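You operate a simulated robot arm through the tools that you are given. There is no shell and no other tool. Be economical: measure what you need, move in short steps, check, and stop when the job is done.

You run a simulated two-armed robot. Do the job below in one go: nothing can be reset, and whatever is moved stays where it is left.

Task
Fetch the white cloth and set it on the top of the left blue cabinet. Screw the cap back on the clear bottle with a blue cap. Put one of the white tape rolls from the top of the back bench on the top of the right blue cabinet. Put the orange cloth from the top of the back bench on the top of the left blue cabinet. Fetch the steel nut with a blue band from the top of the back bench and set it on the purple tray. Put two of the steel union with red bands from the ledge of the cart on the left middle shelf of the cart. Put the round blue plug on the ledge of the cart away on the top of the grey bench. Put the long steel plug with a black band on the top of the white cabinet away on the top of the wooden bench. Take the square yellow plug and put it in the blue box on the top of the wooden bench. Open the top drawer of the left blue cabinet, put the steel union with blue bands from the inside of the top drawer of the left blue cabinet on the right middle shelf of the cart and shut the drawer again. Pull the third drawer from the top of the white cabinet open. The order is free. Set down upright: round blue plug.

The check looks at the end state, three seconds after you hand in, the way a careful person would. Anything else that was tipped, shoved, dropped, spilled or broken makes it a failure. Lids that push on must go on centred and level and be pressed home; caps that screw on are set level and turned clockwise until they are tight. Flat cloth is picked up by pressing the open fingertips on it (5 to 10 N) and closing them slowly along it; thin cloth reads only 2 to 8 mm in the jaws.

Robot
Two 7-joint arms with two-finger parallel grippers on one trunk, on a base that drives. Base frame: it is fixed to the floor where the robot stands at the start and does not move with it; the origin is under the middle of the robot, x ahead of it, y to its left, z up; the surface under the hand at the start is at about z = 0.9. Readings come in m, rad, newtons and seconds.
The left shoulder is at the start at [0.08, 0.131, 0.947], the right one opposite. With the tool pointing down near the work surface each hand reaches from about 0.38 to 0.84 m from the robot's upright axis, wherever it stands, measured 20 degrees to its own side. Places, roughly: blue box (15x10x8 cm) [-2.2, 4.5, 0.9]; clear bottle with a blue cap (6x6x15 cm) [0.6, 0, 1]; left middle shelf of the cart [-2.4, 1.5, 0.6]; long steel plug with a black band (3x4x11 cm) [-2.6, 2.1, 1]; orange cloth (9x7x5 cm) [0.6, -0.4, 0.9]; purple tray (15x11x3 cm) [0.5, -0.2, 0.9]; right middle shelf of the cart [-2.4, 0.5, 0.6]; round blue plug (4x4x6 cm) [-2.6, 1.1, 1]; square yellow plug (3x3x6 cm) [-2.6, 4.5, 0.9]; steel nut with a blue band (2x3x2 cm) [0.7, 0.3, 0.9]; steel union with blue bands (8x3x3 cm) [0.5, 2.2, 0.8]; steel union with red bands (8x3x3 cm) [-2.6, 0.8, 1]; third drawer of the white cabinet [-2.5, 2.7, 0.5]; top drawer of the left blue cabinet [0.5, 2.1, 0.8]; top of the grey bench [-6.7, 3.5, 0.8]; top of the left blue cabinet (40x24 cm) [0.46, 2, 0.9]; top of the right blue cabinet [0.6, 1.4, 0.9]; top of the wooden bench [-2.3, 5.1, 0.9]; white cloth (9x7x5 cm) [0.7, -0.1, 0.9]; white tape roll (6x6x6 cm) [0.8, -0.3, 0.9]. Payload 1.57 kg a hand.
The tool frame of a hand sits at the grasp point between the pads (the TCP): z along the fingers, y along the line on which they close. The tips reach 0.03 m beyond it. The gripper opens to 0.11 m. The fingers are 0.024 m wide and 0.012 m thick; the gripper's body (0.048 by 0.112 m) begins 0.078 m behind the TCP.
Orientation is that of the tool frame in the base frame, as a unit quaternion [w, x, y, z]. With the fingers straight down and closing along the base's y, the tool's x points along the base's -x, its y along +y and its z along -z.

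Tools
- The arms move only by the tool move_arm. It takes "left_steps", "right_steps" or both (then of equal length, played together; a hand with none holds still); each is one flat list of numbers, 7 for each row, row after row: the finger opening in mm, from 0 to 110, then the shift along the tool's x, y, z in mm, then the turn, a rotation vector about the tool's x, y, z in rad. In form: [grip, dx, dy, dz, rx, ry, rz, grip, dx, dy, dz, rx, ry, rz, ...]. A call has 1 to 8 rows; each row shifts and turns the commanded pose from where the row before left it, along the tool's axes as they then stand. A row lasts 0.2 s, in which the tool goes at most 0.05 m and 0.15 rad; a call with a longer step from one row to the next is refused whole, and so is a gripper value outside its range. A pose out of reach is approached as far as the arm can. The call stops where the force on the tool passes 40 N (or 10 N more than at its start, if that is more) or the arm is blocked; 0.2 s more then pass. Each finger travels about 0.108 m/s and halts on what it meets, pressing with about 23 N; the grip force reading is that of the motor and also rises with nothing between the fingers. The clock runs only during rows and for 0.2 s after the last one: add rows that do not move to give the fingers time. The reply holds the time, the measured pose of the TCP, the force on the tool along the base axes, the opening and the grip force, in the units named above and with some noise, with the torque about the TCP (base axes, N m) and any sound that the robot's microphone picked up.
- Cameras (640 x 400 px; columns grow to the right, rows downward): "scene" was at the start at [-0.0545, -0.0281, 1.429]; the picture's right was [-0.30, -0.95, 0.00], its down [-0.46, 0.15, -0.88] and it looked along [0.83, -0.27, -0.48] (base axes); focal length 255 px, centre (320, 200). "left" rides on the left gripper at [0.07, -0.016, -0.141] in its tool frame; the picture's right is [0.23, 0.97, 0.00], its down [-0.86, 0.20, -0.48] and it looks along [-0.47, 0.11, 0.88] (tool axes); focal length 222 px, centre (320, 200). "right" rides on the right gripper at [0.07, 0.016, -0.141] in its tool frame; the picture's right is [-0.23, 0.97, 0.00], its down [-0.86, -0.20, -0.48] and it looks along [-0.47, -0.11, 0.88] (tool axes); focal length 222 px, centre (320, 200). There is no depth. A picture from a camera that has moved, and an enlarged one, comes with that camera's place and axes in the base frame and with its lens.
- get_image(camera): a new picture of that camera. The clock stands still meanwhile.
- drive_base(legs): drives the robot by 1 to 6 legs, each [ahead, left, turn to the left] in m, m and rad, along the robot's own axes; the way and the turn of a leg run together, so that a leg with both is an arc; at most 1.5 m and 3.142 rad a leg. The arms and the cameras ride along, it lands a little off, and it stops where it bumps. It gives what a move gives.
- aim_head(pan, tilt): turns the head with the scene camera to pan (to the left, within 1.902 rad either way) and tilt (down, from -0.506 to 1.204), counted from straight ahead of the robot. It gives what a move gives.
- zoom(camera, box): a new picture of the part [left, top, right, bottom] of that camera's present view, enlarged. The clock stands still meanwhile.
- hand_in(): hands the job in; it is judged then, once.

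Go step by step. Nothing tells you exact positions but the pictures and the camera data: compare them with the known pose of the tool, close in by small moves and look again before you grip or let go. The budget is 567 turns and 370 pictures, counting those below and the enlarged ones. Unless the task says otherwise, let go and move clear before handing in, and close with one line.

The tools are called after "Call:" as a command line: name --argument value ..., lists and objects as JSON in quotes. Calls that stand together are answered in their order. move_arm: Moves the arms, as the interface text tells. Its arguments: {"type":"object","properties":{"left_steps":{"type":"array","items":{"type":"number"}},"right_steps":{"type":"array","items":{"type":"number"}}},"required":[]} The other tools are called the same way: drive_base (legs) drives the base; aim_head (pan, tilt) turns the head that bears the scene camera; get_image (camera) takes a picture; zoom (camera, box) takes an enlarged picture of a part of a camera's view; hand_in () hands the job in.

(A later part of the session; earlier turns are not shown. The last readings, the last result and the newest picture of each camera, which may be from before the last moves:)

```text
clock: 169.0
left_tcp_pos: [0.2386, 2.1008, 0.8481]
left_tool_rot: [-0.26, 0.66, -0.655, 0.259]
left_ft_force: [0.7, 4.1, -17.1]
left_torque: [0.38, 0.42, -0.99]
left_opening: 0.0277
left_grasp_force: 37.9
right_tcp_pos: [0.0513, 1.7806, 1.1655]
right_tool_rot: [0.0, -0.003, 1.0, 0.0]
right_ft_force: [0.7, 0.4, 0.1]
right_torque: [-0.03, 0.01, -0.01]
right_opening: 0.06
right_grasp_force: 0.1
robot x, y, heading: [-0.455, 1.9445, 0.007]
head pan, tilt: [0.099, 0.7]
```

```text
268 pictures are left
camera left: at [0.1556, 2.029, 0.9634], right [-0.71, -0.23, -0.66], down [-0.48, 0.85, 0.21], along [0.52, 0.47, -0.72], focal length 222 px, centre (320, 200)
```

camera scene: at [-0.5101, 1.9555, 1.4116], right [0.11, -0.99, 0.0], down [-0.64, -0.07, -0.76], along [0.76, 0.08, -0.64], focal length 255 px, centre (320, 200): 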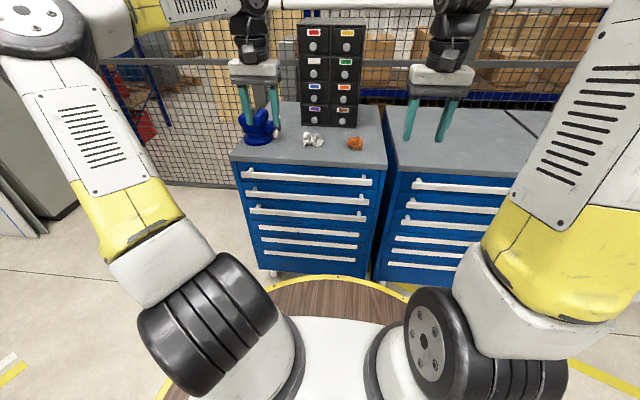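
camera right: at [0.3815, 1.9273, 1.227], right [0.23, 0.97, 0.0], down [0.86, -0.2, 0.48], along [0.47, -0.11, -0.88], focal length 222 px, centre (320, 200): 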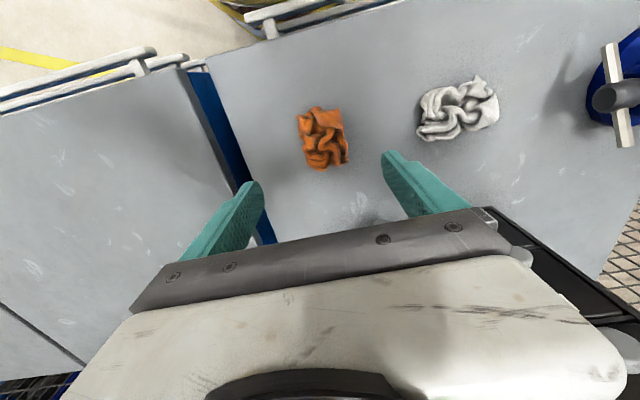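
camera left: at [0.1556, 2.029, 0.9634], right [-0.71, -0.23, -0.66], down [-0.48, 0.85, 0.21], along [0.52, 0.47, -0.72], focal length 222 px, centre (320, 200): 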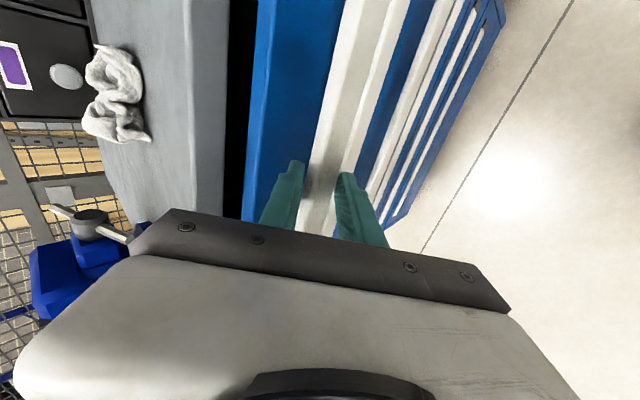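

The drawer slides. I relax the vertical load a little and drive back 0.26 m to open it.

Call:
move_arm --left_steps '[0, 0, 1.4, 1.5, 0, 0, 0, 0, 0, 0, 0, 0, 0, 0]'

Call:
drive_base --legs '[[-0.26, 0, 0]]'

Call:
get_image --camera "scene"

Call:
get_image --camera "left"

```text
clock: 169.6
left_tcp_pos: [0.2412, 2.0991, 0.8488]
left_tool_rot: [-0.262, 0.659, -0.655, 0.26]
left_ft_force: [1.5, 5.6, 3.3]
left_torque: [0.41, 0.45, -0.82]
left_opening: 0.0273
left_grasp_force: 38.3
right_tcp_pos: [0.0503, 1.7812, 1.1657]
right_tool_rot: [-0.001, -0.004, 1.0, 0.0]
right_ft_force: [0.2, -0.1, 0.9]
right_torque: [0.01, 0.0, -0.02]
right_opening: 0.0601
right_grasp_force: 0.2
robot x, y, heading: [-0.4525, 1.949, 0.005]
head pan, tilt: [0.099, 0.7]
```

```text
clock: 171.5
left_tcp_pos: [-0.0156, 2.0991, 0.8463]
left_tool_rot: [-0.262, 0.66, -0.655, 0.259]
left_ft_force: [-1.1, 16.3, 24.0]
left_torque: [0.97, 0.16, -0.31]
left_opening: 0.0275
left_grasp_force: 37.7
right_tcp_pos: [-0.2042, 1.7807, 1.166]
right_tool_rot: [0.0, -0.003, 1.0, 0.0]
right_ft_force: [-1.1, -0.2, 0.6]
right_torque: [0.02, -0.02, 0.02]
right_opening: 0.06
right_grasp_force: 0.0
robot x, y, heading: [-0.7121, 1.9462, 0.011]
head pan, tilt: [0.099, 0.7]
```

```text
267 pictures are left
camera scene: at [-0.765, 1.9534, 1.4116], right [0.11, -0.99, 0.0], down [-0.64, -0.07, -0.77], along [0.76, 0.08, -0.64], focal length 255 px, centre (320, 200)
```

scene: 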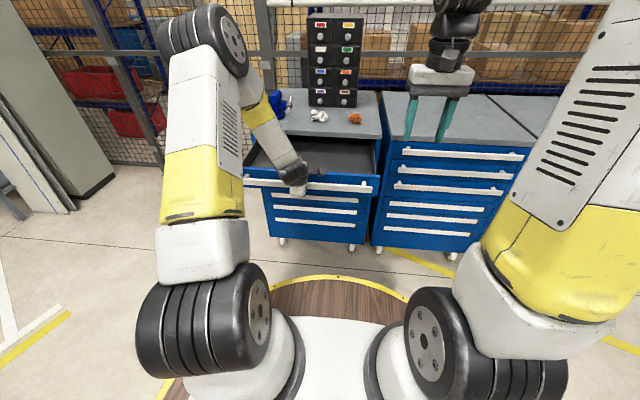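

```text
266 pictures are left
camera left: at [-0.0994, 2.0277, 0.9617], right [-0.71, -0.23, -0.67], down [-0.48, 0.85, 0.21], along [0.52, 0.47, -0.72], focal length 222 px, centre (320, 200)
```

left: 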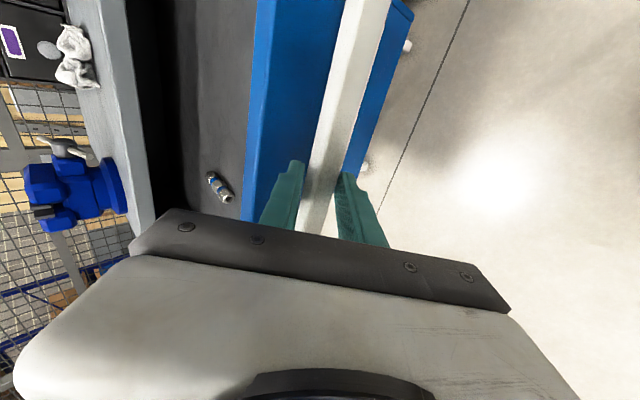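

The drawer is open about 0.30 m and I can see the union inside. I release the bar and back the hand off.

Call:
move_arm --left_steps '[50, 0, 0, 0, 0, 0, 0, 50, 0, 0, 0, 0, 0, 0, 50, 0, 0, -20, 0, 0, 0, 50, 0, 0, -35, 0, 0, 0, 50, 0, 0, -40, 0, 0, 0, 50, 0, 0, -40, 0, 0, 0, 50, 0, -20, -40, 0, 0, 0, 50, 0, -30, -30, 0, 0, 0]'

Call:
move_arm --left_steps '[60, 0, 0, 0, -0.15, 0, 0, 60, 0, 0, 0, -0.15, 0, 0, 60, 0, 0, 0, -0.15, 0, 0, 60, 0, 0, 0, -0.15, 0, 0, 60, 0, 0, 0, -0.15, 0, 0, 60, 0, 0, 0, 0, 0, 0]'

Call:
get_image --camera "left"

Call:
get_image --camera "scene"

```text
clock: 173.3
left_tcp_pos: [-0.1173, 2.1001, 1.0309]
left_tool_rot: [-0.262, 0.661, -0.654, 0.259]
left_ft_force: [1.2, 0.0, 0.7]
left_torque: [0.0, 0.04, -0.01]
left_opening: 0.0501
left_grasp_force: 0.0
right_tcp_pos: [-0.2031, 1.7784, 1.1661]
right_tool_rot: [0.0, -0.003, 1.0, 0.0]
right_ft_force: [0.4, 0.2, -0.4]
right_torque: [0.02, 0.02, -0.01]
right_opening: 0.06
right_grasp_force: 0.1
robot x, y, heading: [-0.7094, 1.9463, 0.014]
head pan, tilt: [0.099, 0.7]
```

```text
clock: 174.7
left_tcp_pos: [-0.1192, 2.1018, 1.0294]
left_tool_rot: [-0.025, 0.714, -0.7, 0.014]
left_ft_force: [-0.9, -0.1, -0.2]
left_torque: [0.04, 0.01, -0.03]
left_opening: 0.0599
left_grasp_force: 0.1
left hand out of reach, approached as far as the arm can: row 1
right_tcp_pos: [-0.2041, 1.7804, 1.1661]
right_tool_rot: [0.0, -0.004, 1.0, -0.001]
right_ft_force: [-0.3, 0.1, 0.0]
right_torque: [0.03, 0.02, -0.01]
right_opening: 0.0601
right_grasp_force: 0.1
robot x, y, heading: [-0.7097, 1.9433, 0.007]
head pan, tilt: [0.099, 0.7]
```

```text
265 pictures are left
camera left: at [-0.1088, 2.0295, 1.1709], right [-0.97, -0.24, -0.06], down [-0.24, 0.84, 0.48], along [-0.07, 0.48, -0.88], focal length 222 px, centre (320, 200)
```

left: 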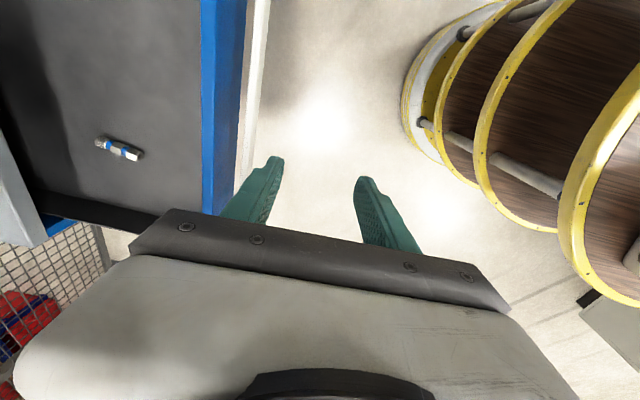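

```text
264 pictures are left
camera scene: at [-0.7642, 1.9531, 1.4116], right [0.11, -0.99, 0.0], down [-0.64, -0.07, -0.76], along [0.76, 0.08, -0.64], focal length 255 px, centre (320, 200)
```

scene: 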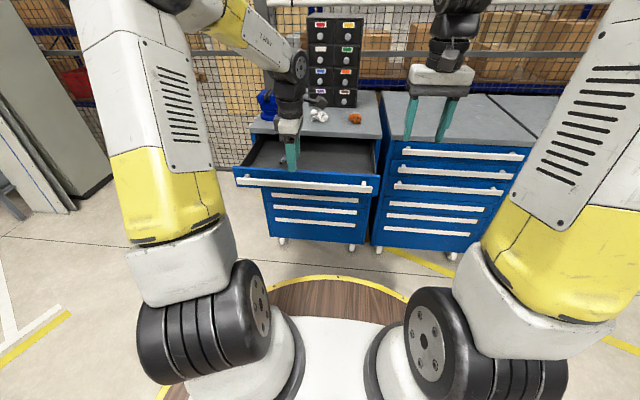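

The union lies at about [0.239, 2.232, 0.793], its axis along x. I drive forward 0.25 m and square up the left hand.

Call:
drive_base --legs '[[0.25, 0.05, 0]]'

Call:
move_arm --left_steps '[60, 0, 0, -20, -0.055, 0, 0, 60, 0, 0, -20, 0, 0, 0.14, 60, 0, 0, -10, 0, 0, 0.14, 60, 0, 0, 0, 0, 0, 0.14, 60, 0, 0, 0, 0, 0, 0.14, 60, 0, 0, 0, 0, 0, 0.14, 60, 0, 0, 0, 0, 0, 0.14, 60, 0, 0, 0, 0, 0, 0.14]'

Call:
move_arm --left_steps '[60, 0, 0, 0, 0, 0, 0.14, 60, 0, 0, 0, 0, 0, 0.14, 60, 0, 0, 0, 0, 0, 0.14, 60, 0, 0, 0, 0, 0, 0.15, 60, 0, 0, 0, 0, 0, 0]'

Call:
get_image --camera "left"

```text
clock: 176.6
left_tcp_pos: [0.1366, 2.1556, 1.0291]
left_tool_rot: [-0.025, 0.714, -0.699, 0.015]
left_ft_force: [-0.7, 0.1, -0.1]
left_torque: [0.03, -0.01, 0.03]
left_opening: 0.0602
left_grasp_force: 0.0
right_tcp_pos: [0.0522, 1.8331, 1.1643]
right_tool_rot: [-0.001, -0.006, 1.0, 0.001]
right_ft_force: [-0.7, -0.3, -0.2]
right_torque: [-0.01, -0.03, -0.02]
right_opening: 0.0602
right_grasp_force: 0.0
robot x, y, heading: [-0.4553, 1.9988, 0.013]
head pan, tilt: [0.099, 0.7]
```

```text
clock: 178.3
left_tcp_pos: [0.133, 2.1554, 1.0789]
left_tool_rot: [0.003, -0.3, 0.954, 0.007]
left_ft_force: [0.0, 1.1, 0.3]
left_torque: [0.0, 0.0, 0.0]
left_opening: 0.0603
left_grasp_force: 0.0
right_tcp_pos: [0.0528, 1.8338, 1.1648]
right_tool_rot: [0.0, -0.005, 1.0, 0.0]
right_ft_force: [-0.4, -0.2, 0.0]
right_torque: [0.02, -0.01, 0.04]
right_opening: 0.06
right_grasp_force: 0.0
robot x, y, heading: [-0.4501, 1.9978, 0.012]
head pan, tilt: [0.099, 0.7]
```

```text
clock: 179.6
left_tcp_pos: [0.1334, 2.1555, 1.0782]
left_tool_rot: [0.0, -0.021, 1.0, 0.007]
left_ft_force: [0.2, 0.1, -1.0]
left_torque: [0.0, -0.01, 0.05]
left_opening: 0.0602
left_grasp_force: 0.0
right_tcp_pos: [0.0523, 1.834, 1.1648]
right_tool_rot: [0.0, -0.005, 1.0, 0.0]
right_ft_force: [0.5, -0.5, 0.2]
right_torque: [-0.01, 0.0, 0.0]
right_opening: 0.0597
right_grasp_force: 0.1
robot x, y, heading: [-0.4537, 1.9952, 0.013]
head pan, tilt: [0.099, 0.7]
```

```text
263 pictures are left
camera left: at [0.0657, 2.1345, 1.22], right [-0.27, 0.96, 0.01], down [0.85, 0.23, 0.48], along [0.46, 0.14, -0.88], focal length 222 px, centre (320, 200)
```

left: 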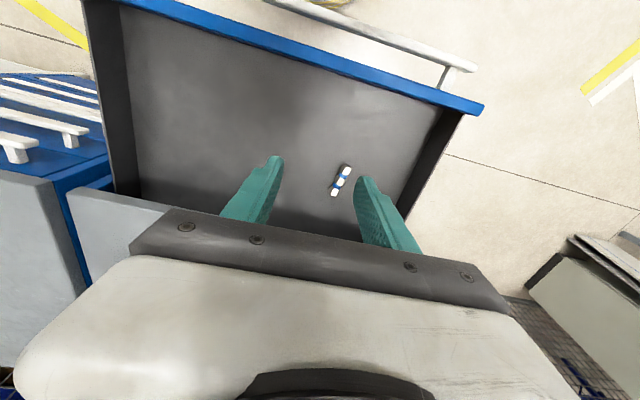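

Call:
move_arm --left_steps '[60, -20, 15.4, 25, 0, 0, 0.042, 60, -20.6, 15.4, 30, 0, 0, 0, 60, -20.6, 15.4, 33, 0, 0, 0, 60, -20.6, 15.4, 33, 0, 0, 0, 60, -20.6, 15.4, 33, 0, 0, 0, 60, 0, 0, 0, 0, 0, 0]'

Call:
get_image --camera "left"

```text
clock: 180.9
left_tcp_pos: [0.2337, 2.2358, 0.925]
left_tool_rot: [0.001, -0.001, 1.0, 0.006]
left_ft_force: [-0.4, -0.7, 0.0]
left_torque: [0.01, 0.0, -0.03]
left_opening: 0.0599
left_grasp_force: 0.0
right_tcp_pos: [0.0518, 1.8337, 1.1646]
right_tool_rot: [0.001, -0.005, 1.0, 0.0]
right_ft_force: [0.1, 0.1, 0.6]
right_torque: [-0.02, -0.01, -0.01]
right_opening: 0.0599
right_grasp_force: 0.0
robot x, y, heading: [-0.4529, 1.9986, 0.015]
head pan, tilt: [0.099, 0.7]
```

```text
262 pictures are left
camera left: at [0.1652, 2.2181, 1.0669], right [-0.23, 0.97, 0.01], down [0.85, 0.19, 0.48], along [0.47, 0.12, -0.88], focal length 222 px, centre (320, 200)
```

left: 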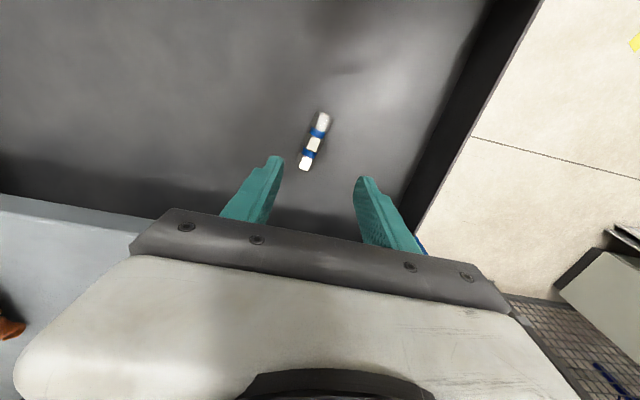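

Call:
move_arm --left_steps '[60, 0, -5, 25, 0, 0, 0.085, 60, 0, 0, 30, 0, 0, 0.085, 60, 0, 0, 30, 0, 0, 0, 60, 0, 0, 15, 0, 0, 0, 60, 0, 0, 0, 0, 0, 0]'

Call:
get_image --camera "left"

```text
clock: 182.2
left_tcp_pos: [0.2358, 2.2325, 0.8263]
left_tool_rot: [0.0, 0.085, 0.996, 0.006]
left_ft_force: [0.7, -0.1, 0.5]
left_torque: [0.01, 0.05, 0.0]
left_opening: 0.0601
left_grasp_force: 0.2
right_tcp_pos: [0.0533, 1.8338, 1.1655]
right_tool_rot: [0.0, -0.005, 1.0, 0.0]
right_ft_force: [1.6, -0.1, 0.2]
right_torque: [0.0, 0.01, -0.02]
right_opening: 0.06
right_grasp_force: 0.0
robot x, y, heading: [-0.4521, 1.9989, 0.014]
head pan, tilt: [0.099, 0.7]
```

```text
261 pictures are left
camera left: at [0.1648, 2.2263, 0.9676], right [-0.06, 1.0, 0.01], down [0.88, 0.05, 0.48], along [0.48, 0.04, -0.88], focal length 222 px, centre (320, 200)
```

left: 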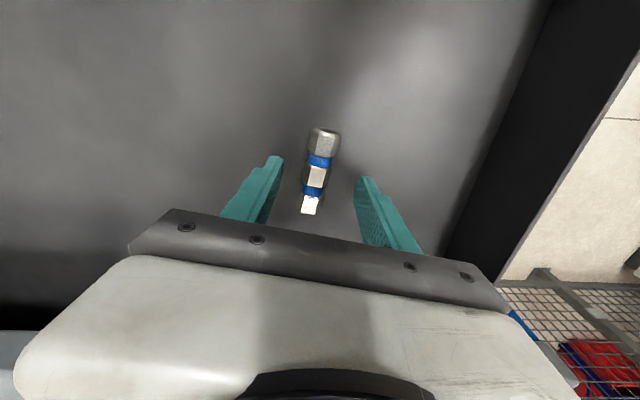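

Call:
move_arm --left_steps '[60, 1, 0, 6, 0, 0, 0, 60, 0, 0, 4, 0, 0, 0, 60, 0, 0, 3, 0, 0, 0, 60, 0, 0, 0, 0, 0, 0]'

```text
clock: 183.2
left_tcp_pos: [0.2391, 2.2321, 0.8174]
left_tool_rot: [0.003, 0.083, 0.996, 0.007]
left_ft_force: [1.8, 1.3, 4.9]
left_torque: [-0.12, 0.04, -0.01]
left_opening: 0.0586
left_grasp_force: 0.0
right_tcp_pos: [0.0522, 1.8333, 1.1652]
right_tool_rot: [0.0, -0.005, 1.0, 0.0]
right_ft_force: [0.6, -0.1, 0.9]
right_torque: [-0.02, 0.0, -0.02]
right_opening: 0.06
right_grasp_force: 0.0
robot x, y, heading: [-0.453, 2.0042, 0.011]
head pan, tilt: [0.099, 0.7]
stopped in row 4 (left hand): the force on the tool passed its limit at 42 N (the readings are from after the stop); the commanded pose is now the measured one
```

The tips touched the drawer floor (z≈0.787). I raise 2 mm and close.

Call:
move_arm --left_steps '[55, 0, 0, -2, 0, 0, 0, 45, 0, 0, 0, 0, 0, 0, 35, 0, 0, 0, 0, 0, 0, 25, 0, 0, 0, 0, 0, 0, 15, 0, 0, 0, 0, 0, 0, 0, 0, 0, 0, 0, 0, 0, 0, 0, 0, 0, 0, 0, 0]'

Call:
move_arm --left_steps '[0, 0, 0, -5, 0, 0, 0, 0, 0, 0, -10, 0, 0, 0, 0, 0, 0, -15, 0, 0, 0, 0, 0, 0, -20, 0, 0, 0, 0, 0, 0, -25, 0, 0, 0, 0, 0, 0, -25, 0, 0, 0, 0, 0, 0, -25, 0, 0, 0]'

Call:
get_image --camera "left"

```text
clock: 184.8
left_tcp_pos: [0.2384, 2.2323, 0.8188]
left_tool_rot: [0.003, 0.085, 0.996, 0.008]
left_ft_force: [0.8, 1.3, 2.5]
left_torque: [0.09, 0.1, -0.07]
left_opening: 0.0185
left_grasp_force: 22.7
right_tcp_pos: [0.051, 1.8349, 1.1658]
right_tool_rot: [0.001, -0.005, 1.0, 0.001]
right_ft_force: [0.0, 0.7, 0.6]
right_torque: [0.02, -0.01, 0.01]
right_opening: 0.0602
right_grasp_force: 0.1
robot x, y, heading: [-0.4535, 1.9974, 0.011]
head pan, tilt: [0.099, 0.7]
```

```text
clock: 186.4
left_tcp_pos: [0.2363, 2.231, 0.9433]
left_tool_rot: [0.004, 0.086, 0.996, 0.006]
left_ft_force: [0.3, -0.3, -0.7]
left_torque: [-0.01, 0.03, 0.0]
left_opening: 0.0189
left_grasp_force: 22.3
right_tcp_pos: [0.0531, 1.8345, 1.1645]
right_tool_rot: [0.0, -0.005, 1.0, -0.001]
right_ft_force: [0.4, -0.4, 0.1]
right_torque: [-0.03, -0.04, 0.01]
right_opening: 0.06
right_grasp_force: 0.1
robot x, y, heading: [-0.4511, 2.0018, 0.01]
head pan, tilt: [0.099, 0.7]
```

```text
260 pictures are left
camera left: at [0.1652, 2.2246, 1.0851], right [-0.06, 1.0, 0.01], down [0.87, 0.05, 0.49], along [0.48, 0.04, -0.87], focal length 222 px, centre (320, 200)
```

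left: 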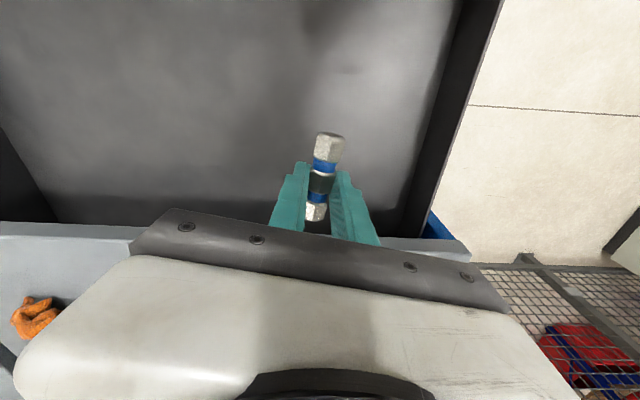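

Union held. I lift it clear, then back up and shift left so the right hand can push the drawer shut.

Call:
move_arm --left_steps '[0, 5, 0, -25, 0, 0, 0, 0, 15, 0, -35, 0, 0, 0, 0, 25, 0, -35, 0, 0, 0, 0, 25, 0, -35, 0, 0, 0, 0, 25, 0, -35, 0, 0, 0, 0, 25, 0, -35, 0, 0, 0]'

Call:
drive_base --legs '[[-0.12, 0.12, 0]]'

Call:
get_image --camera "right"

Call:
get_image --camera "scene"

```text
clock: 187.8
left_tcp_pos: [0.1182, 2.2481, 1.142]
left_tool_rot: [0.003, 0.085, 0.996, 0.008]
left_ft_force: [-0.6, -0.2, -0.3]
left_torque: [-0.01, 0.03, -0.01]
left_opening: 0.0193
left_grasp_force: 22.9
right_tcp_pos: [0.0533, 1.8336, 1.1656]
right_tool_rot: [0.0, -0.006, 1.0, 0.0]
right_ft_force: [0.5, -0.2, 0.0]
right_torque: [-0.01, 0.05, 0.01]
right_opening: 0.0601
right_grasp_force: 0.1
robot x, y, heading: [-0.453, 2.0001, 0.012]
head pan, tilt: [0.099, 0.7]
```

```text
clock: 189.3
left_tcp_pos: [-0.0039, 2.3684, 1.1429]
left_tool_rot: [0.003, 0.084, 0.996, 0.008]
left_ft_force: [-0.4, 0.1, -0.1]
left_torque: [0.04, 0.02, 0.01]
left_opening: 0.019
left_grasp_force: 23.0
right_tcp_pos: [-0.0683, 1.9524, 1.1645]
right_tool_rot: [0.0, -0.006, 1.0, -0.001]
right_ft_force: [0.9, 0.3, -0.4]
right_torque: [0.0, 0.02, -0.01]
right_opening: 0.06
right_grasp_force: 0.0
robot x, y, heading: [-0.5731, 2.1176, 0.015]
head pan, tilt: [0.099, 0.7]
```

```text
259 pictures are left
camera right: at [-0.1392, 1.9686, 1.3063], right [0.22, 0.98, 0.0], down [0.86, -0.19, 0.48], along [0.47, -0.1, -0.88], focal length 222 px, centre (320, 200)
```

right: 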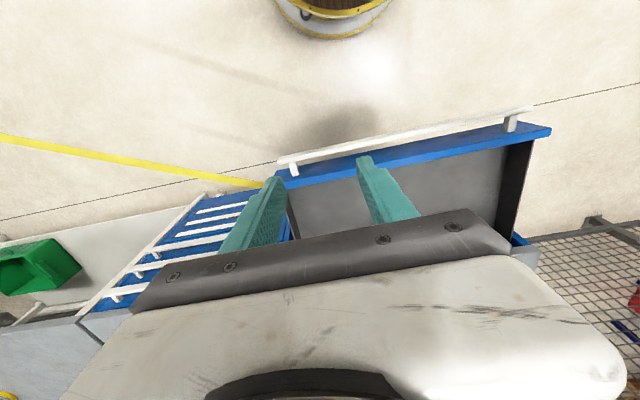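

```text
258 pictures are left
camera scene: at [-0.6311, 2.1249, 1.4116], right [0.11, -0.99, 0.0], down [-0.64, -0.07, -0.76], along [0.76, 0.09, -0.64], focal length 255 px, centre (320, 200)
```

scene: 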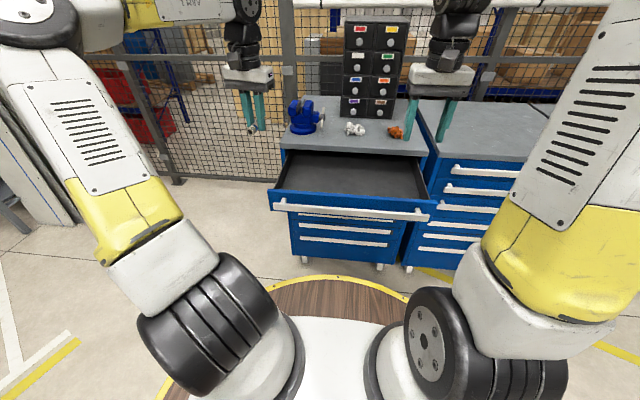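

Call:
move_arm --right_steps '[30, 12, 20, 0, 0, 0, 0, 10, 12, 35, 0, 0, 0, 0, 0, 0, 38, 0, 0, 0, 0, 0, 0, 35, 20, 0, 0, 0, 0, 0, 0, 45, 0, 0, 0, 0, 0, 0, 48, 0, 0, 0, 0, 0, 0, 48, 0, 0, 0, 0, 0, 0, 48, 0, 0, 0]'

Call:
move_arm --right_steps '[0, 0, 0, 45, 0, 0, 0, 0, 0, 0, 40, 0, 0, 0, 0, 0, 0, 15, 0, 0, 0]'

Call:
get_image --camera "right"

Call:
get_image --camera "scene"

```text
clock: 191.1
left_tcp_pos: [-0.0045, 2.3678, 1.1424]
left_tool_rot: [0.003, 0.083, 0.997, 0.008]
left_ft_force: [-0.8, -0.3, 0.7]
left_torque: [-0.02, -0.01, -0.02]
left_opening: 0.0189
left_grasp_force: 22.6
right_tcp_pos: [-0.0959, 2.0839, 0.9559]
right_tool_rot: [0.001, -0.006, 1.0, 0.0]
right_ft_force: [-1.0, 0.1, 0.6]
right_torque: [-0.01, -0.04, -0.03]
right_opening: 0.0001
right_grasp_force: 21.3
robot x, y, heading: [-0.5738, 2.1184, 0.012]
head pan, tilt: [0.099, 0.7]
```

```text
clock: 191.9
left_tcp_pos: [-0.0048, 2.3674, 1.1423]
left_tool_rot: [0.003, 0.083, 0.996, 0.007]
left_ft_force: [-0.3, -0.4, -0.8]
left_torque: [-0.02, -0.03, 0.0]
left_opening: 0.019
left_grasp_force: 23.0
right_tcp_pos: [-0.0951, 2.0823, 0.8551]
right_tool_rot: [0.0, -0.006, 1.0, 0.0]
right_ft_force: [-0.5, -0.6, 0.5]
right_torque: [0.02, -0.01, 0.0]
right_opening: 0.0001
right_grasp_force: 21.4
robot x, y, heading: [-0.5781, 2.1209, 0.015]
head pan, tilt: [0.099, 0.7]
```

```text
257 pictures are left
camera right: at [-0.1644, 2.0976, 0.9971], right [0.22, 0.98, 0.0], down [0.86, -0.19, 0.48], along [0.47, -0.1, -0.88], focal length 222 px, centre (320, 200)
```

right: 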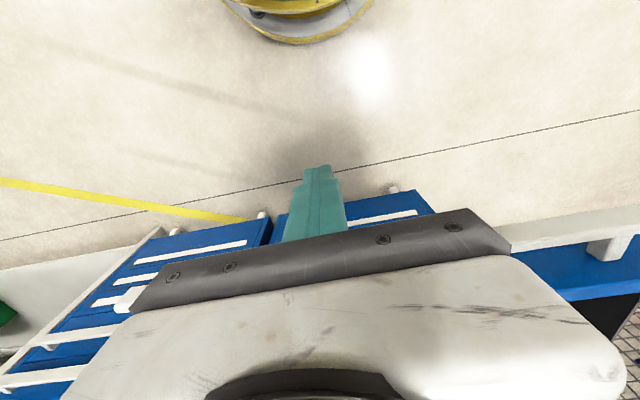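

```text
256 pictures are left
camera scene: at [-0.6313, 2.1249, 1.4116], right [0.11, -0.99, 0.0], down [-0.64, -0.07, -0.76], along [0.76, 0.09, -0.64], focal length 255 px, centre (320, 200)
```

scene: 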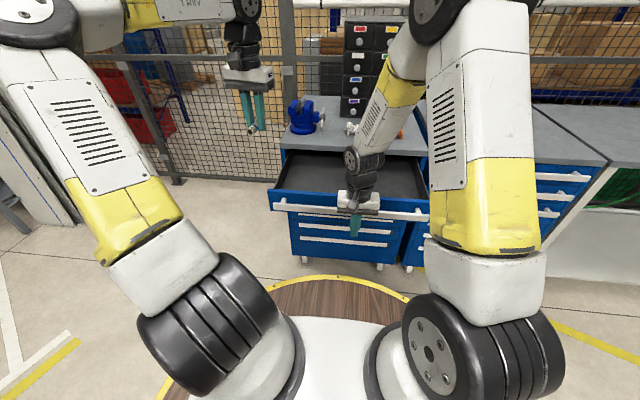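

The right fingertips are in front of the bar. I drive forward to push the drawer, then finish with the arm.

Call:
drive_base --legs '[[0.25, 0, 0]]'

Call:
get_image --camera "scene"

```text
clock: 193.0
left_tcp_pos: [0.0832, 2.3688, 1.1425]
left_tool_rot: [0.002, 0.084, 0.996, 0.006]
left_ft_force: [-0.3, -0.9, -0.6]
left_torque: [0.0, 0.03, -0.02]
left_opening: 0.0188
left_grasp_force: 22.9
right_tcp_pos: [-0.0162, 2.083, 0.8539]
right_tool_rot: [-0.011, -0.007, 1.0, -0.003]
right_ft_force: [-0.3, 0.7, 0.0]
right_torque: [0.02, 0.0, -0.01]
right_opening: 0.0001
right_grasp_force: 20.8
robot x, y, heading: [-0.4848, 2.1201, 0.015]
head pan, tilt: [0.099, 0.7]
stopped in leg 1: the force on the tool passed its limit at 54 N (the readings are from after the stop); the commanded pose is now the measured one
```

```text
255 pictures are left
camera scene: at [-0.5444, 2.1265, 1.4116], right [0.11, -0.99, 0.0], down [-0.64, -0.07, -0.76], along [0.76, 0.09, -0.64], focal length 255 px, centre (320, 200)
```

scene: 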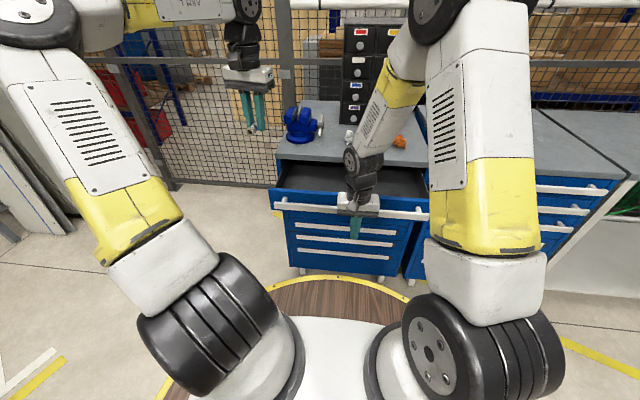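

Impact tripped the limit; the drawer is fine. I push slowly with the arm instead.

Call:
move_arm --right_steps '[0, -4, 0, 0, 0, 0, 0, 0, -6, 0, 0, 0, 0, 0, 0, -9, 0, 0, 0, 0, 0, 0, -12, 0, 0, 0, 0, 0, 0, -15, 0, 0, 0, 0, 0, 0, -16, 0, 0, 0, 0, 0, 0, -16, 0, 0, 0, 0, 0, 0, -16, 0, 0, 0, 0, 0]'

Call:
move_arm --right_steps '[0, -14, 0, 0, 0, 0, 0, 0, -16, 0, 0, 0, 0, 0, 0, -16, 0, 0, 0, 0, 0, 0, -16, 0, 0, 0, 0, 0, 0, -16, 0, 0, 0, 0, 0, 0, -16, 0, 0, 0, 0, 0, 0, -16, 0, 0, 0, 0, 0, 0, -12, 0, 0, 0, 0, 0]'

Call:
get_image --camera "scene"

```text
clock: 194.8
left_tcp_pos: [0.0823, 2.3698, 1.1415]
left_tool_rot: [0.003, 0.084, 0.996, 0.007]
left_ft_force: [0.5, -0.8, -1.2]
left_torque: [0.0, 0.02, -0.03]
left_opening: 0.0192
left_grasp_force: 23.1
right_tcp_pos: [0.0774, 2.0847, 0.8536]
right_tool_rot: [-0.01, -0.007, 1.0, -0.004]
right_ft_force: [-0.1, 1.1, -0.1]
right_torque: [-0.02, -0.03, -0.01]
right_opening: 0.0003
right_grasp_force: 21.0
robot x, y, heading: [-0.487, 2.1194, 0.013]
head pan, tilt: [0.099, 0.7]
```

```text
clock: 196.6
left_tcp_pos: [0.0835, 2.3695, 1.1412]
left_tool_rot: [0.004, 0.083, 0.997, 0.007]
left_ft_force: [0.3, 0.6, -0.3]
left_torque: [0.01, -0.03, 0.04]
left_opening: 0.0189
left_grasp_force: 22.9
right_tcp_pos: [0.1994, 2.0857, 0.8506]
right_tool_rot: [-0.01, -0.007, 1.0, -0.004]
right_ft_force: [-1.5, 0.9, 0.8]
right_torque: [0.04, -0.02, -0.02]
right_opening: 0.0
right_grasp_force: 21.4
robot x, y, heading: [-0.4896, 2.1172, 0.021]
head pan, tilt: [0.099, 0.7]
```

```text
254 pictures are left
camera scene: at [-0.5447, 2.1264, 1.4116], right [0.11, -0.99, 0.0], down [-0.64, -0.07, -0.76], along [0.76, 0.09, -0.64], focal length 255 px, centre (320, 200)
```

scene: 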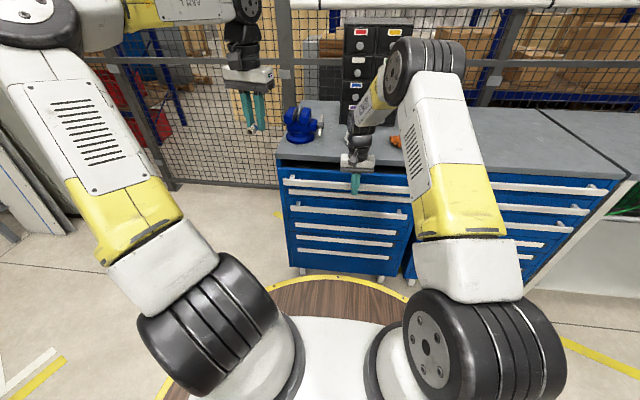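

Call:
move_arm --right_steps '[0, -12, 0, 0, 0, 0, 0, 0, -15, 0, 0, 0, 0, 0, 0, -15, 0, 0, 0, 0, 0, 0, -12, 0, 0, 0, 0, 0, 0, -8, 0, 0, 0, 0, 0, 0, -6, 0, 0, 0, 0, 0, 0, -5, 0, 0, 0, 0, 0, 0, -4, 0, 0, 0, 0, 0]'

Call:
zoom --camera "scene" --box '[260, 100, 452, 220]'

```text
clock: 198.4
left_tcp_pos: [0.0801, 2.3697, 1.1434]
left_tool_rot: [0.004, 0.083, 0.997, 0.007]
left_ft_force: [-0.7, 0.5, 0.1]
left_torque: [0.01, -0.03, 0.03]
left_opening: 0.0193
left_grasp_force: 23.4
right_tcp_pos: [0.2719, 2.0888, 0.849]
right_tool_rot: [-0.015, -0.008, 1.0, -0.003]
right_ft_force: [-34.5, -1.4, 10.4]
right_torque: [-0.29, -0.23, -0.09]
right_opening: 0.0
right_grasp_force: 21.2
robot x, y, heading: [-0.486, 2.1196, 0.011]
head pan, tilt: [0.099, 0.7]
```

```text
3.33 times, centred on (356, 160) of scene
camera zoom: at [-0.5467, 2.1264, 1.4115], right [0.11, -0.99, 0.0], down [-0.64, -0.07, -0.77], along [0.76, 0.09, -0.64], focal length 850 px, centre (200, 333)
```

zoom: 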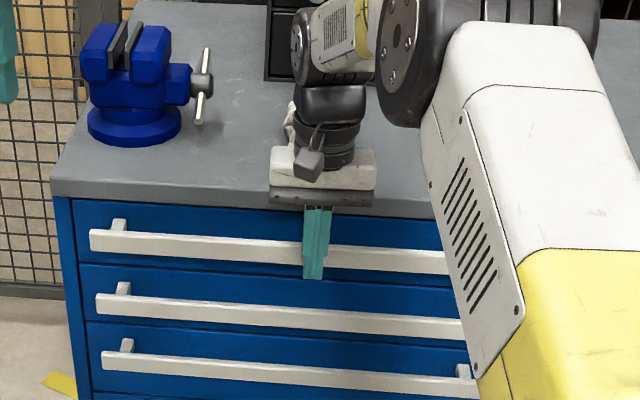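

The drawer is shut (firm stop at 34 N). I retract the right hand and drive back to the bench for a tape roll.

Call:
move_arm --right_steps '[0, 20, 0, 0, 0, 0, 0, 0, 45, 0, 0, 0, 0, 0, 0, 45, 0, -10, 0, 0, 0, 0, 40, -20, -35, 0, 0, 0, 0, 0, -20, -45, 0, 0, 0, 0, 0, -40, -45, 0, 0, 0, 0, 0, -40, -45, 0, 0, 0, 60, 0, -40, -45, 0, 0, 0]'

Call:
drive_base --legs '[[0, -1.0, -0.014], [0, -0.97, 0], [0.4, 0, 0]]'

Call:
aim_head --pan -0.2 --tilt 0.7

Call:
get_image --camera "scene"

Call:
get_image --camera "right"

```text
refused: row 4 steps farther than a row can; nothing moved
```

```text
clock: 199.4
left_tcp_pos: [0.0812, 2.3535, 1.1421]
left_tool_rot: [0.003, 0.083, 0.997, 0.007]
left_ft_force: [0.2, 0.6, -0.4]
left_torque: [-0.01, -0.02, -0.02]
left_opening: 0.0192
left_grasp_force: 22.6
right_tcp_pos: [0.2724, 2.0793, 0.8471]
right_tool_rot: [-0.017, -0.011, 1.0, 0.0]
right_ft_force: [-2.4, -0.8, 0.8]
right_torque: [-0.02, -0.01, -0.02]
right_opening: 0.0003
right_grasp_force: 21.3
robot x, y, heading: [-0.4888, 2.1046, 0.014]
head pan, tilt: [0.099, 0.7]
stopped in leg 1: the force on the tool passed its limit at 58 N (the readings are from after the stop); the commanded pose is now the measured one
```

```text
clock: 200.2
left_tcp_pos: [0.082, 2.3536, 1.1425]
left_tool_rot: [0.004, 0.082, 0.997, 0.007]
left_ft_force: [0.9, -0.5, -0.3]
left_torque: [-0.02, 0.01, -0.02]
left_opening: 0.0192
left_grasp_force: 23.2
right_tcp_pos: [0.2726, 2.0782, 0.8478]
right_tool_rot: [-0.017, -0.011, 1.0, -0.001]
right_ft_force: [-3.5, 0.0, 0.6]
right_torque: [0.01, -0.03, 0.0]
right_opening: 0.0
right_grasp_force: 20.9
robot x, y, heading: [-0.4878, 2.1017, 0.016]
head pan, tilt: [-0.201, 0.7]
```

```text
252 pictures are left
camera scene: at [-0.5457, 2.084, 1.4116], right [-0.18, -0.98, 0.0], down [-0.63, 0.12, -0.76], along [0.75, -0.14, -0.64], focal length 255 px, centre (320, 200)
```

scene: 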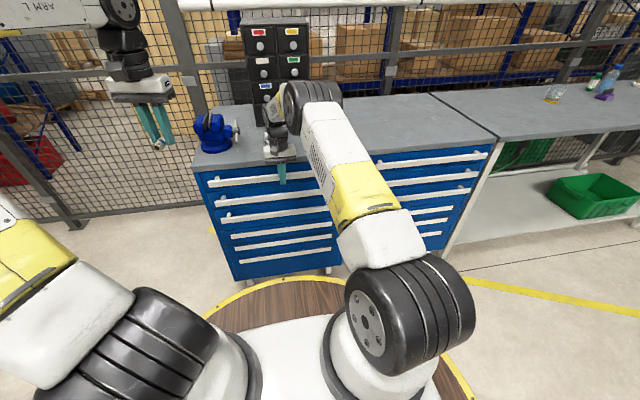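

```text
251 pictures are left
camera right: at [0.2067, 2.0926, 0.9907], right [0.21, 0.98, -0.01], down [0.87, -0.18, 0.45], along [0.44, -0.1, -0.89], focal length 222 px, centre (320, 200)
```

right: 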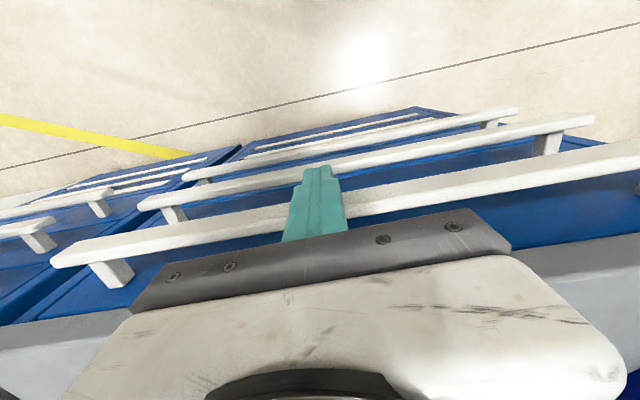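

The retract was refused (step too long), so the drive only nudged; the drawer is unaffected. I retract properly first.

Call:
move_arm --right_steps '[0, 20, 0, 0, 0, 0, 0, 0, 40, 0, 0, 0, 0, 0, 0, 45, 0, 0, 0, 0, 0, 0, 20, 0, -35, 0, 0, 0, 0, 0, -10, -45, 0, 0, 0, 0, 0, -20, -45, 0, 0, 0, 0, 0, -20, -45, 0, 0, 0, 60, 0, -20, -45, 0, 0, 0]'

Call:
zoom --camera "scene" --box '[180, 100, 372, 220]'

```text
clock: 202.0
left_tcp_pos: [0.0828, 2.3521, 1.1422]
left_tool_rot: [0.002, 0.082, 0.997, 0.007]
left_ft_force: [0.3, 0.8, -0.4]
left_torque: [-0.02, 0.02, 0.02]
left_opening: 0.0191
left_grasp_force: 22.9
right_tcp_pos: [0.1571, 2.0052, 1.0666]
right_tool_rot: [-0.017, -0.011, 1.0, 0.0]
right_ft_force: [0.0, -0.5, -0.4]
right_torque: [-0.06, 0.02, 0.0]
right_opening: 0.06
right_grasp_force: 0.0
robot x, y, heading: [-0.4851, 2.1047, 0.017]
head pan, tilt: [-0.201, 0.7]
```

```text
3.33 times, centred on (276, 160) of scene
camera zoom: at [-0.5454, 2.0841, 1.4116], right [-0.18, -0.98, 0.0], down [-0.63, 0.12, -0.76], along [0.75, -0.14, -0.64], focal length 850 px, centre (467, 333)
```

zoom: 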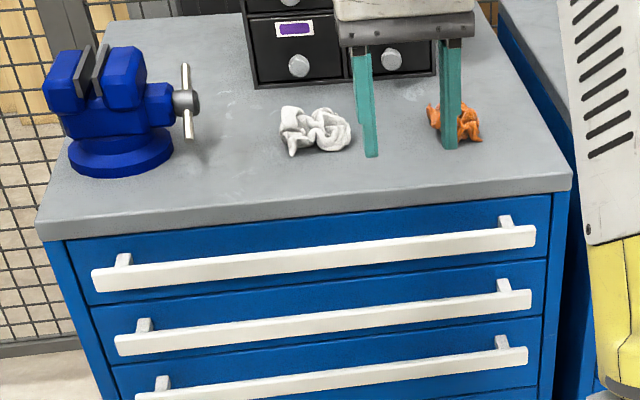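

Call:
move_arm --right_steps '[60, 0, 0, -35, 0, -0.034, 0.02, 60, 0, 0, -40, 0, 0, 0, 60, 0, 0, -30, 0, 0, 0]'

Call:
drive_base --legs '[[0, -1.0, -0.015], [0, -0.97, 0], [0.4, 0, 0]]'

Call:
get_image --camera "scene"

Call:
get_image --camera "right"

```text
clock: 202.8
left_tcp_pos: [0.0813, 2.3532, 1.1418]
left_tool_rot: [0.002, 0.082, 0.997, 0.007]
left_ft_force: [-0.2, 0.4, 0.0]
left_torque: [-0.01, 0.04, -0.01]
left_opening: 0.0192
left_grasp_force: 23.4
right_tcp_pos: [0.1573, 2.0048, 1.1715]
right_tool_rot: [0.001, -0.001, 1.0, 0.0]
right_ft_force: [0.0, -0.4, -1.0]
right_torque: [-0.05, 0.02, 0.0]
right_opening: 0.06
right_grasp_force: 0.1
robot x, y, heading: [-0.4849, 2.1025, 0.016]
head pan, tilt: [-0.201, 0.7]
```

```text
clock: 214.7
left_tcp_pos: [0.4944, 0.3802, 1.142]
left_tool_rot: [0.004, 0.104, 0.995, 0.007]
left_ft_force: [0.3, 0.4, -1.4]
left_torque: [0.0, 0.01, 0.02]
left_opening: 0.0191
left_grasp_force: 23.5
right_tcp_pos: [0.5565, 0.0297, 1.1708]
right_tool_rot: [0.001, 0.019, 1.0, 0.0]
right_ft_force: [-0.1, 0.9, 0.1]
right_torque: [0.04, 0.01, 0.0]
right_opening: 0.0598
right_grasp_force: 0.0
robot x, y, heading: [-0.0852, 0.1572, -0.027]
head pan, tilt: [-0.201, 0.7]
```

```text
249 pictures are left
camera scene: at [-0.1441, 0.1375, 1.4116], right [-0.22, -0.97, 0.0], down [-0.63, 0.14, -0.76], along [0.75, -0.17, -0.64], focal length 255 px, centre (320, 200)
```

scene: 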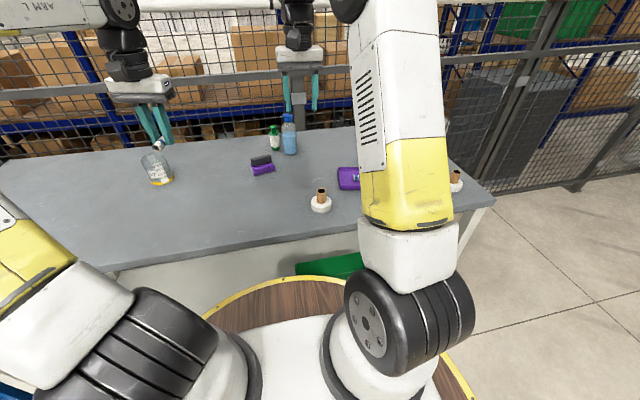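

```text
248 pictures are left
camera right: at [0.4861, 0.0484, 1.3124], right [0.27, 0.96, 0.0], down [0.85, -0.23, 0.48], along [0.46, -0.13, -0.88], focal length 222 px, centre (320, 200)
```

right: 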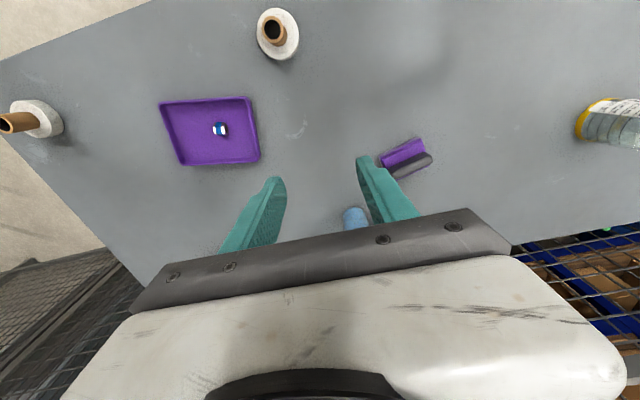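

Call:
move_arm --right_steps '[60, 28.5, -6.7, 24, 0, 0, 0, 60, 28.5, -6.7, 24, 0, 0, 0, 60, 28.5, -6.7, 24, 0, 0, 0, 60, 28.5, -6.7, 24, 0, 0, 0, 60, 28.5, -6.7, 24, 0, 0, 0, 60, 0, 0, 0, 0, 0, 0]'

Call:
get_image --camera "right"

```text
clock: 216.1
left_tcp_pos: [0.4951, 0.3803, 1.1422]
left_tool_rot: [0.002, 0.103, 0.995, 0.006]
left_ft_force: [0.4, -0.2, -0.2]
left_torque: [-0.01, 0.01, -0.03]
left_opening: 0.019
left_grasp_force: 23.0
right_tcp_pos: [0.4109, 0.002, 1.0511]
right_tool_rot: [0.0, 0.02, 1.0, 0.0]
right_ft_force: [-0.7, 0.8, 0.0]
right_torque: [0.01, 0.03, 0.01]
right_opening: 0.06
right_grasp_force: 0.0
robot x, y, heading: [-0.0843, 0.1516, -0.025]
head pan, tilt: [-0.201, 0.7]
```

```text
247 pictures are left
camera right: at [0.3417, 0.0213, 1.1923], right [0.27, 0.96, 0.0], down [0.85, -0.23, 0.48], along [0.46, -0.13, -0.88], focal length 222 px, centre (320, 200)
```

right: 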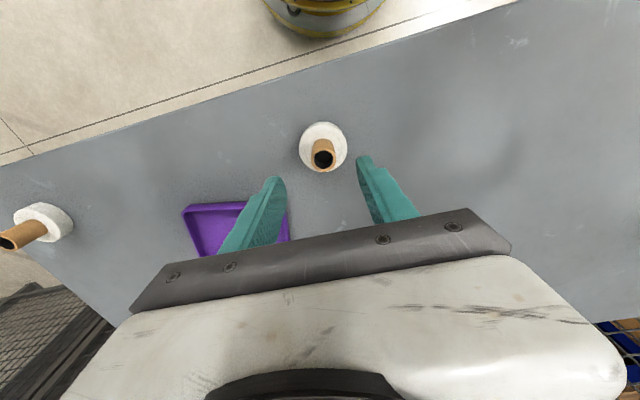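

Call:
move_arm --right_steps '[60, -2, 2, 35, 0, 0, 0, 60, 0, 0, 35, 0, 0, 0, 60, 0, 0, 24, 0, 0, 0, 60, 0, 0, 0, 0, 0, 0]'

Call:
zoom --camera "right" --box '[220, 90, 440, 227]'

```text
clock: 217.1
left_tcp_pos: [0.4949, 0.3808, 1.1424]
left_tool_rot: [0.003, 0.104, 0.995, 0.006]
left_ft_force: [-0.3, -0.2, -1.4]
left_torque: [0.02, 0.01, -0.02]
left_opening: 0.0191
left_grasp_force: 22.9
right_tcp_pos: [0.4132, 0.0041, 0.9561]
right_tool_rot: [0.001, 0.02, 1.0, 0.0]
right_ft_force: [0.2, -0.3, 0.2]
right_torque: [0.01, 0.0, 0.01]
right_opening: 0.06
right_grasp_force: 0.0
robot x, y, heading: [-0.0859, 0.1543, -0.022]
head pan, tilt: [-0.201, 0.7]
```

```text
2.91 times, centred on (330, 158) of right
camera zoom: at [0.3437, 0.0227, 1.0975], right [0.27, 0.96, 0.0], down [0.85, -0.23, 0.48], along [0.46, -0.13, -0.88], focal length 646 px, centre (291, 321)
```

zoom: 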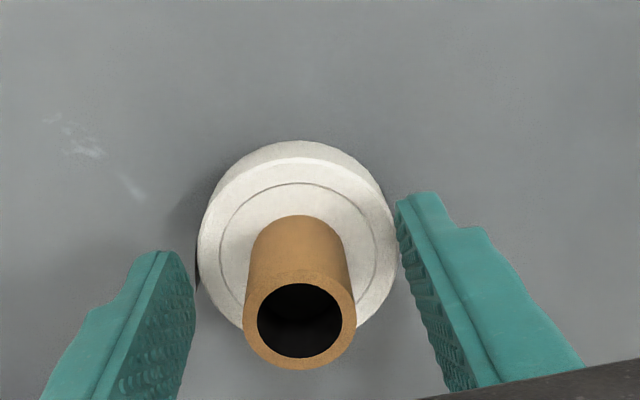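

Call:
move_arm --right_steps '[50, 0, 1, 0, 0, 0, 0, 40, 0, 0, 0, 0, 0, 0, 30, 0, 0, 0, 0, 0, 0, 20, 0, 0, 0, 0, 0, 0, 10, 0, 0, 0, 0, 0, 0, 0, 0, 0, 0, 0, 0, 0, 0, 0, 0, 0, 0, 0, 0]'

Call:
move_arm --right_steps '[0, 0, 0, -5, 0, 0, 0, 0, 0, 0, -10, 0, 0, 0, 0, 0, 0, -20, 0, 0, 0, 0, 0, 0, -25, 0, 0, 0, 0, 0, 0, -30, 0, 0, 0, 0, 0, 0, -30, 0, 0, 0, 0, 0, 0, -30, 0, 0, 0, 0, 0, 0, -20, 0, 0, 0]'

Call:
zoom --camera "right" --box '[220, 90, 440, 227]'

```text
clock: 218.7
left_tcp_pos: [0.4928, 0.3807, 1.1424]
left_tool_rot: [0.003, 0.104, 0.995, 0.007]
left_ft_force: [0.9, -0.1, -1.4]
left_torque: [0.0, -0.03, 0.03]
left_opening: 0.019
left_grasp_force: 22.6
right_tcp_pos: [0.4127, 0.0065, 0.956]
right_tool_rot: [0.001, 0.02, 1.0, 0.0]
right_ft_force: [0.1, -0.2, 0.3]
right_torque: [-0.02, 0.02, -0.01]
right_opening: 0.0264
right_grasp_force: 23.0
robot x, y, heading: [-0.0838, 0.1501, -0.028]
head pan, tilt: [-0.201, 0.7]
```

```text
clock: 220.5
left_tcp_pos: [0.4947, 0.3813, 1.1424]
left_tool_rot: [0.003, 0.104, 0.995, 0.006]
left_ft_force: [0.5, -0.3, -0.1]
left_torque: [-0.01, -0.01, 0.01]
left_opening: 0.0193
left_grasp_force: 22.9
right_tcp_pos: [0.4146, 0.0046, 1.127]
right_tool_rot: [0.001, 0.02, 1.0, 0.0]
right_ft_force: [0.7, 0.1, -0.6]
right_torque: [0.02, -0.02, 0.0]
right_opening: 0.026
right_grasp_force: 22.8
robot x, y, heading: [-0.0883, 0.1532, -0.03]
head pan, tilt: [-0.201, 0.7]
```

```text
2.91 times, centred on (330, 158) of right
camera zoom: at [0.3453, 0.0225, 1.2684], right [0.27, 0.96, 0.0], down [0.85, -0.23, 0.48], along [0.46, -0.13, -0.88], focal length 646 px, centre (291, 321)
```

zoom: 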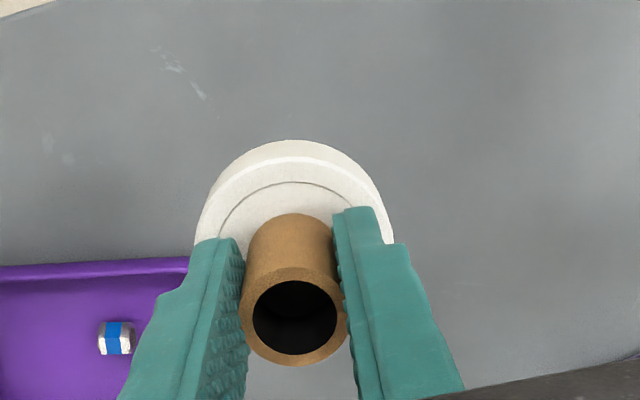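

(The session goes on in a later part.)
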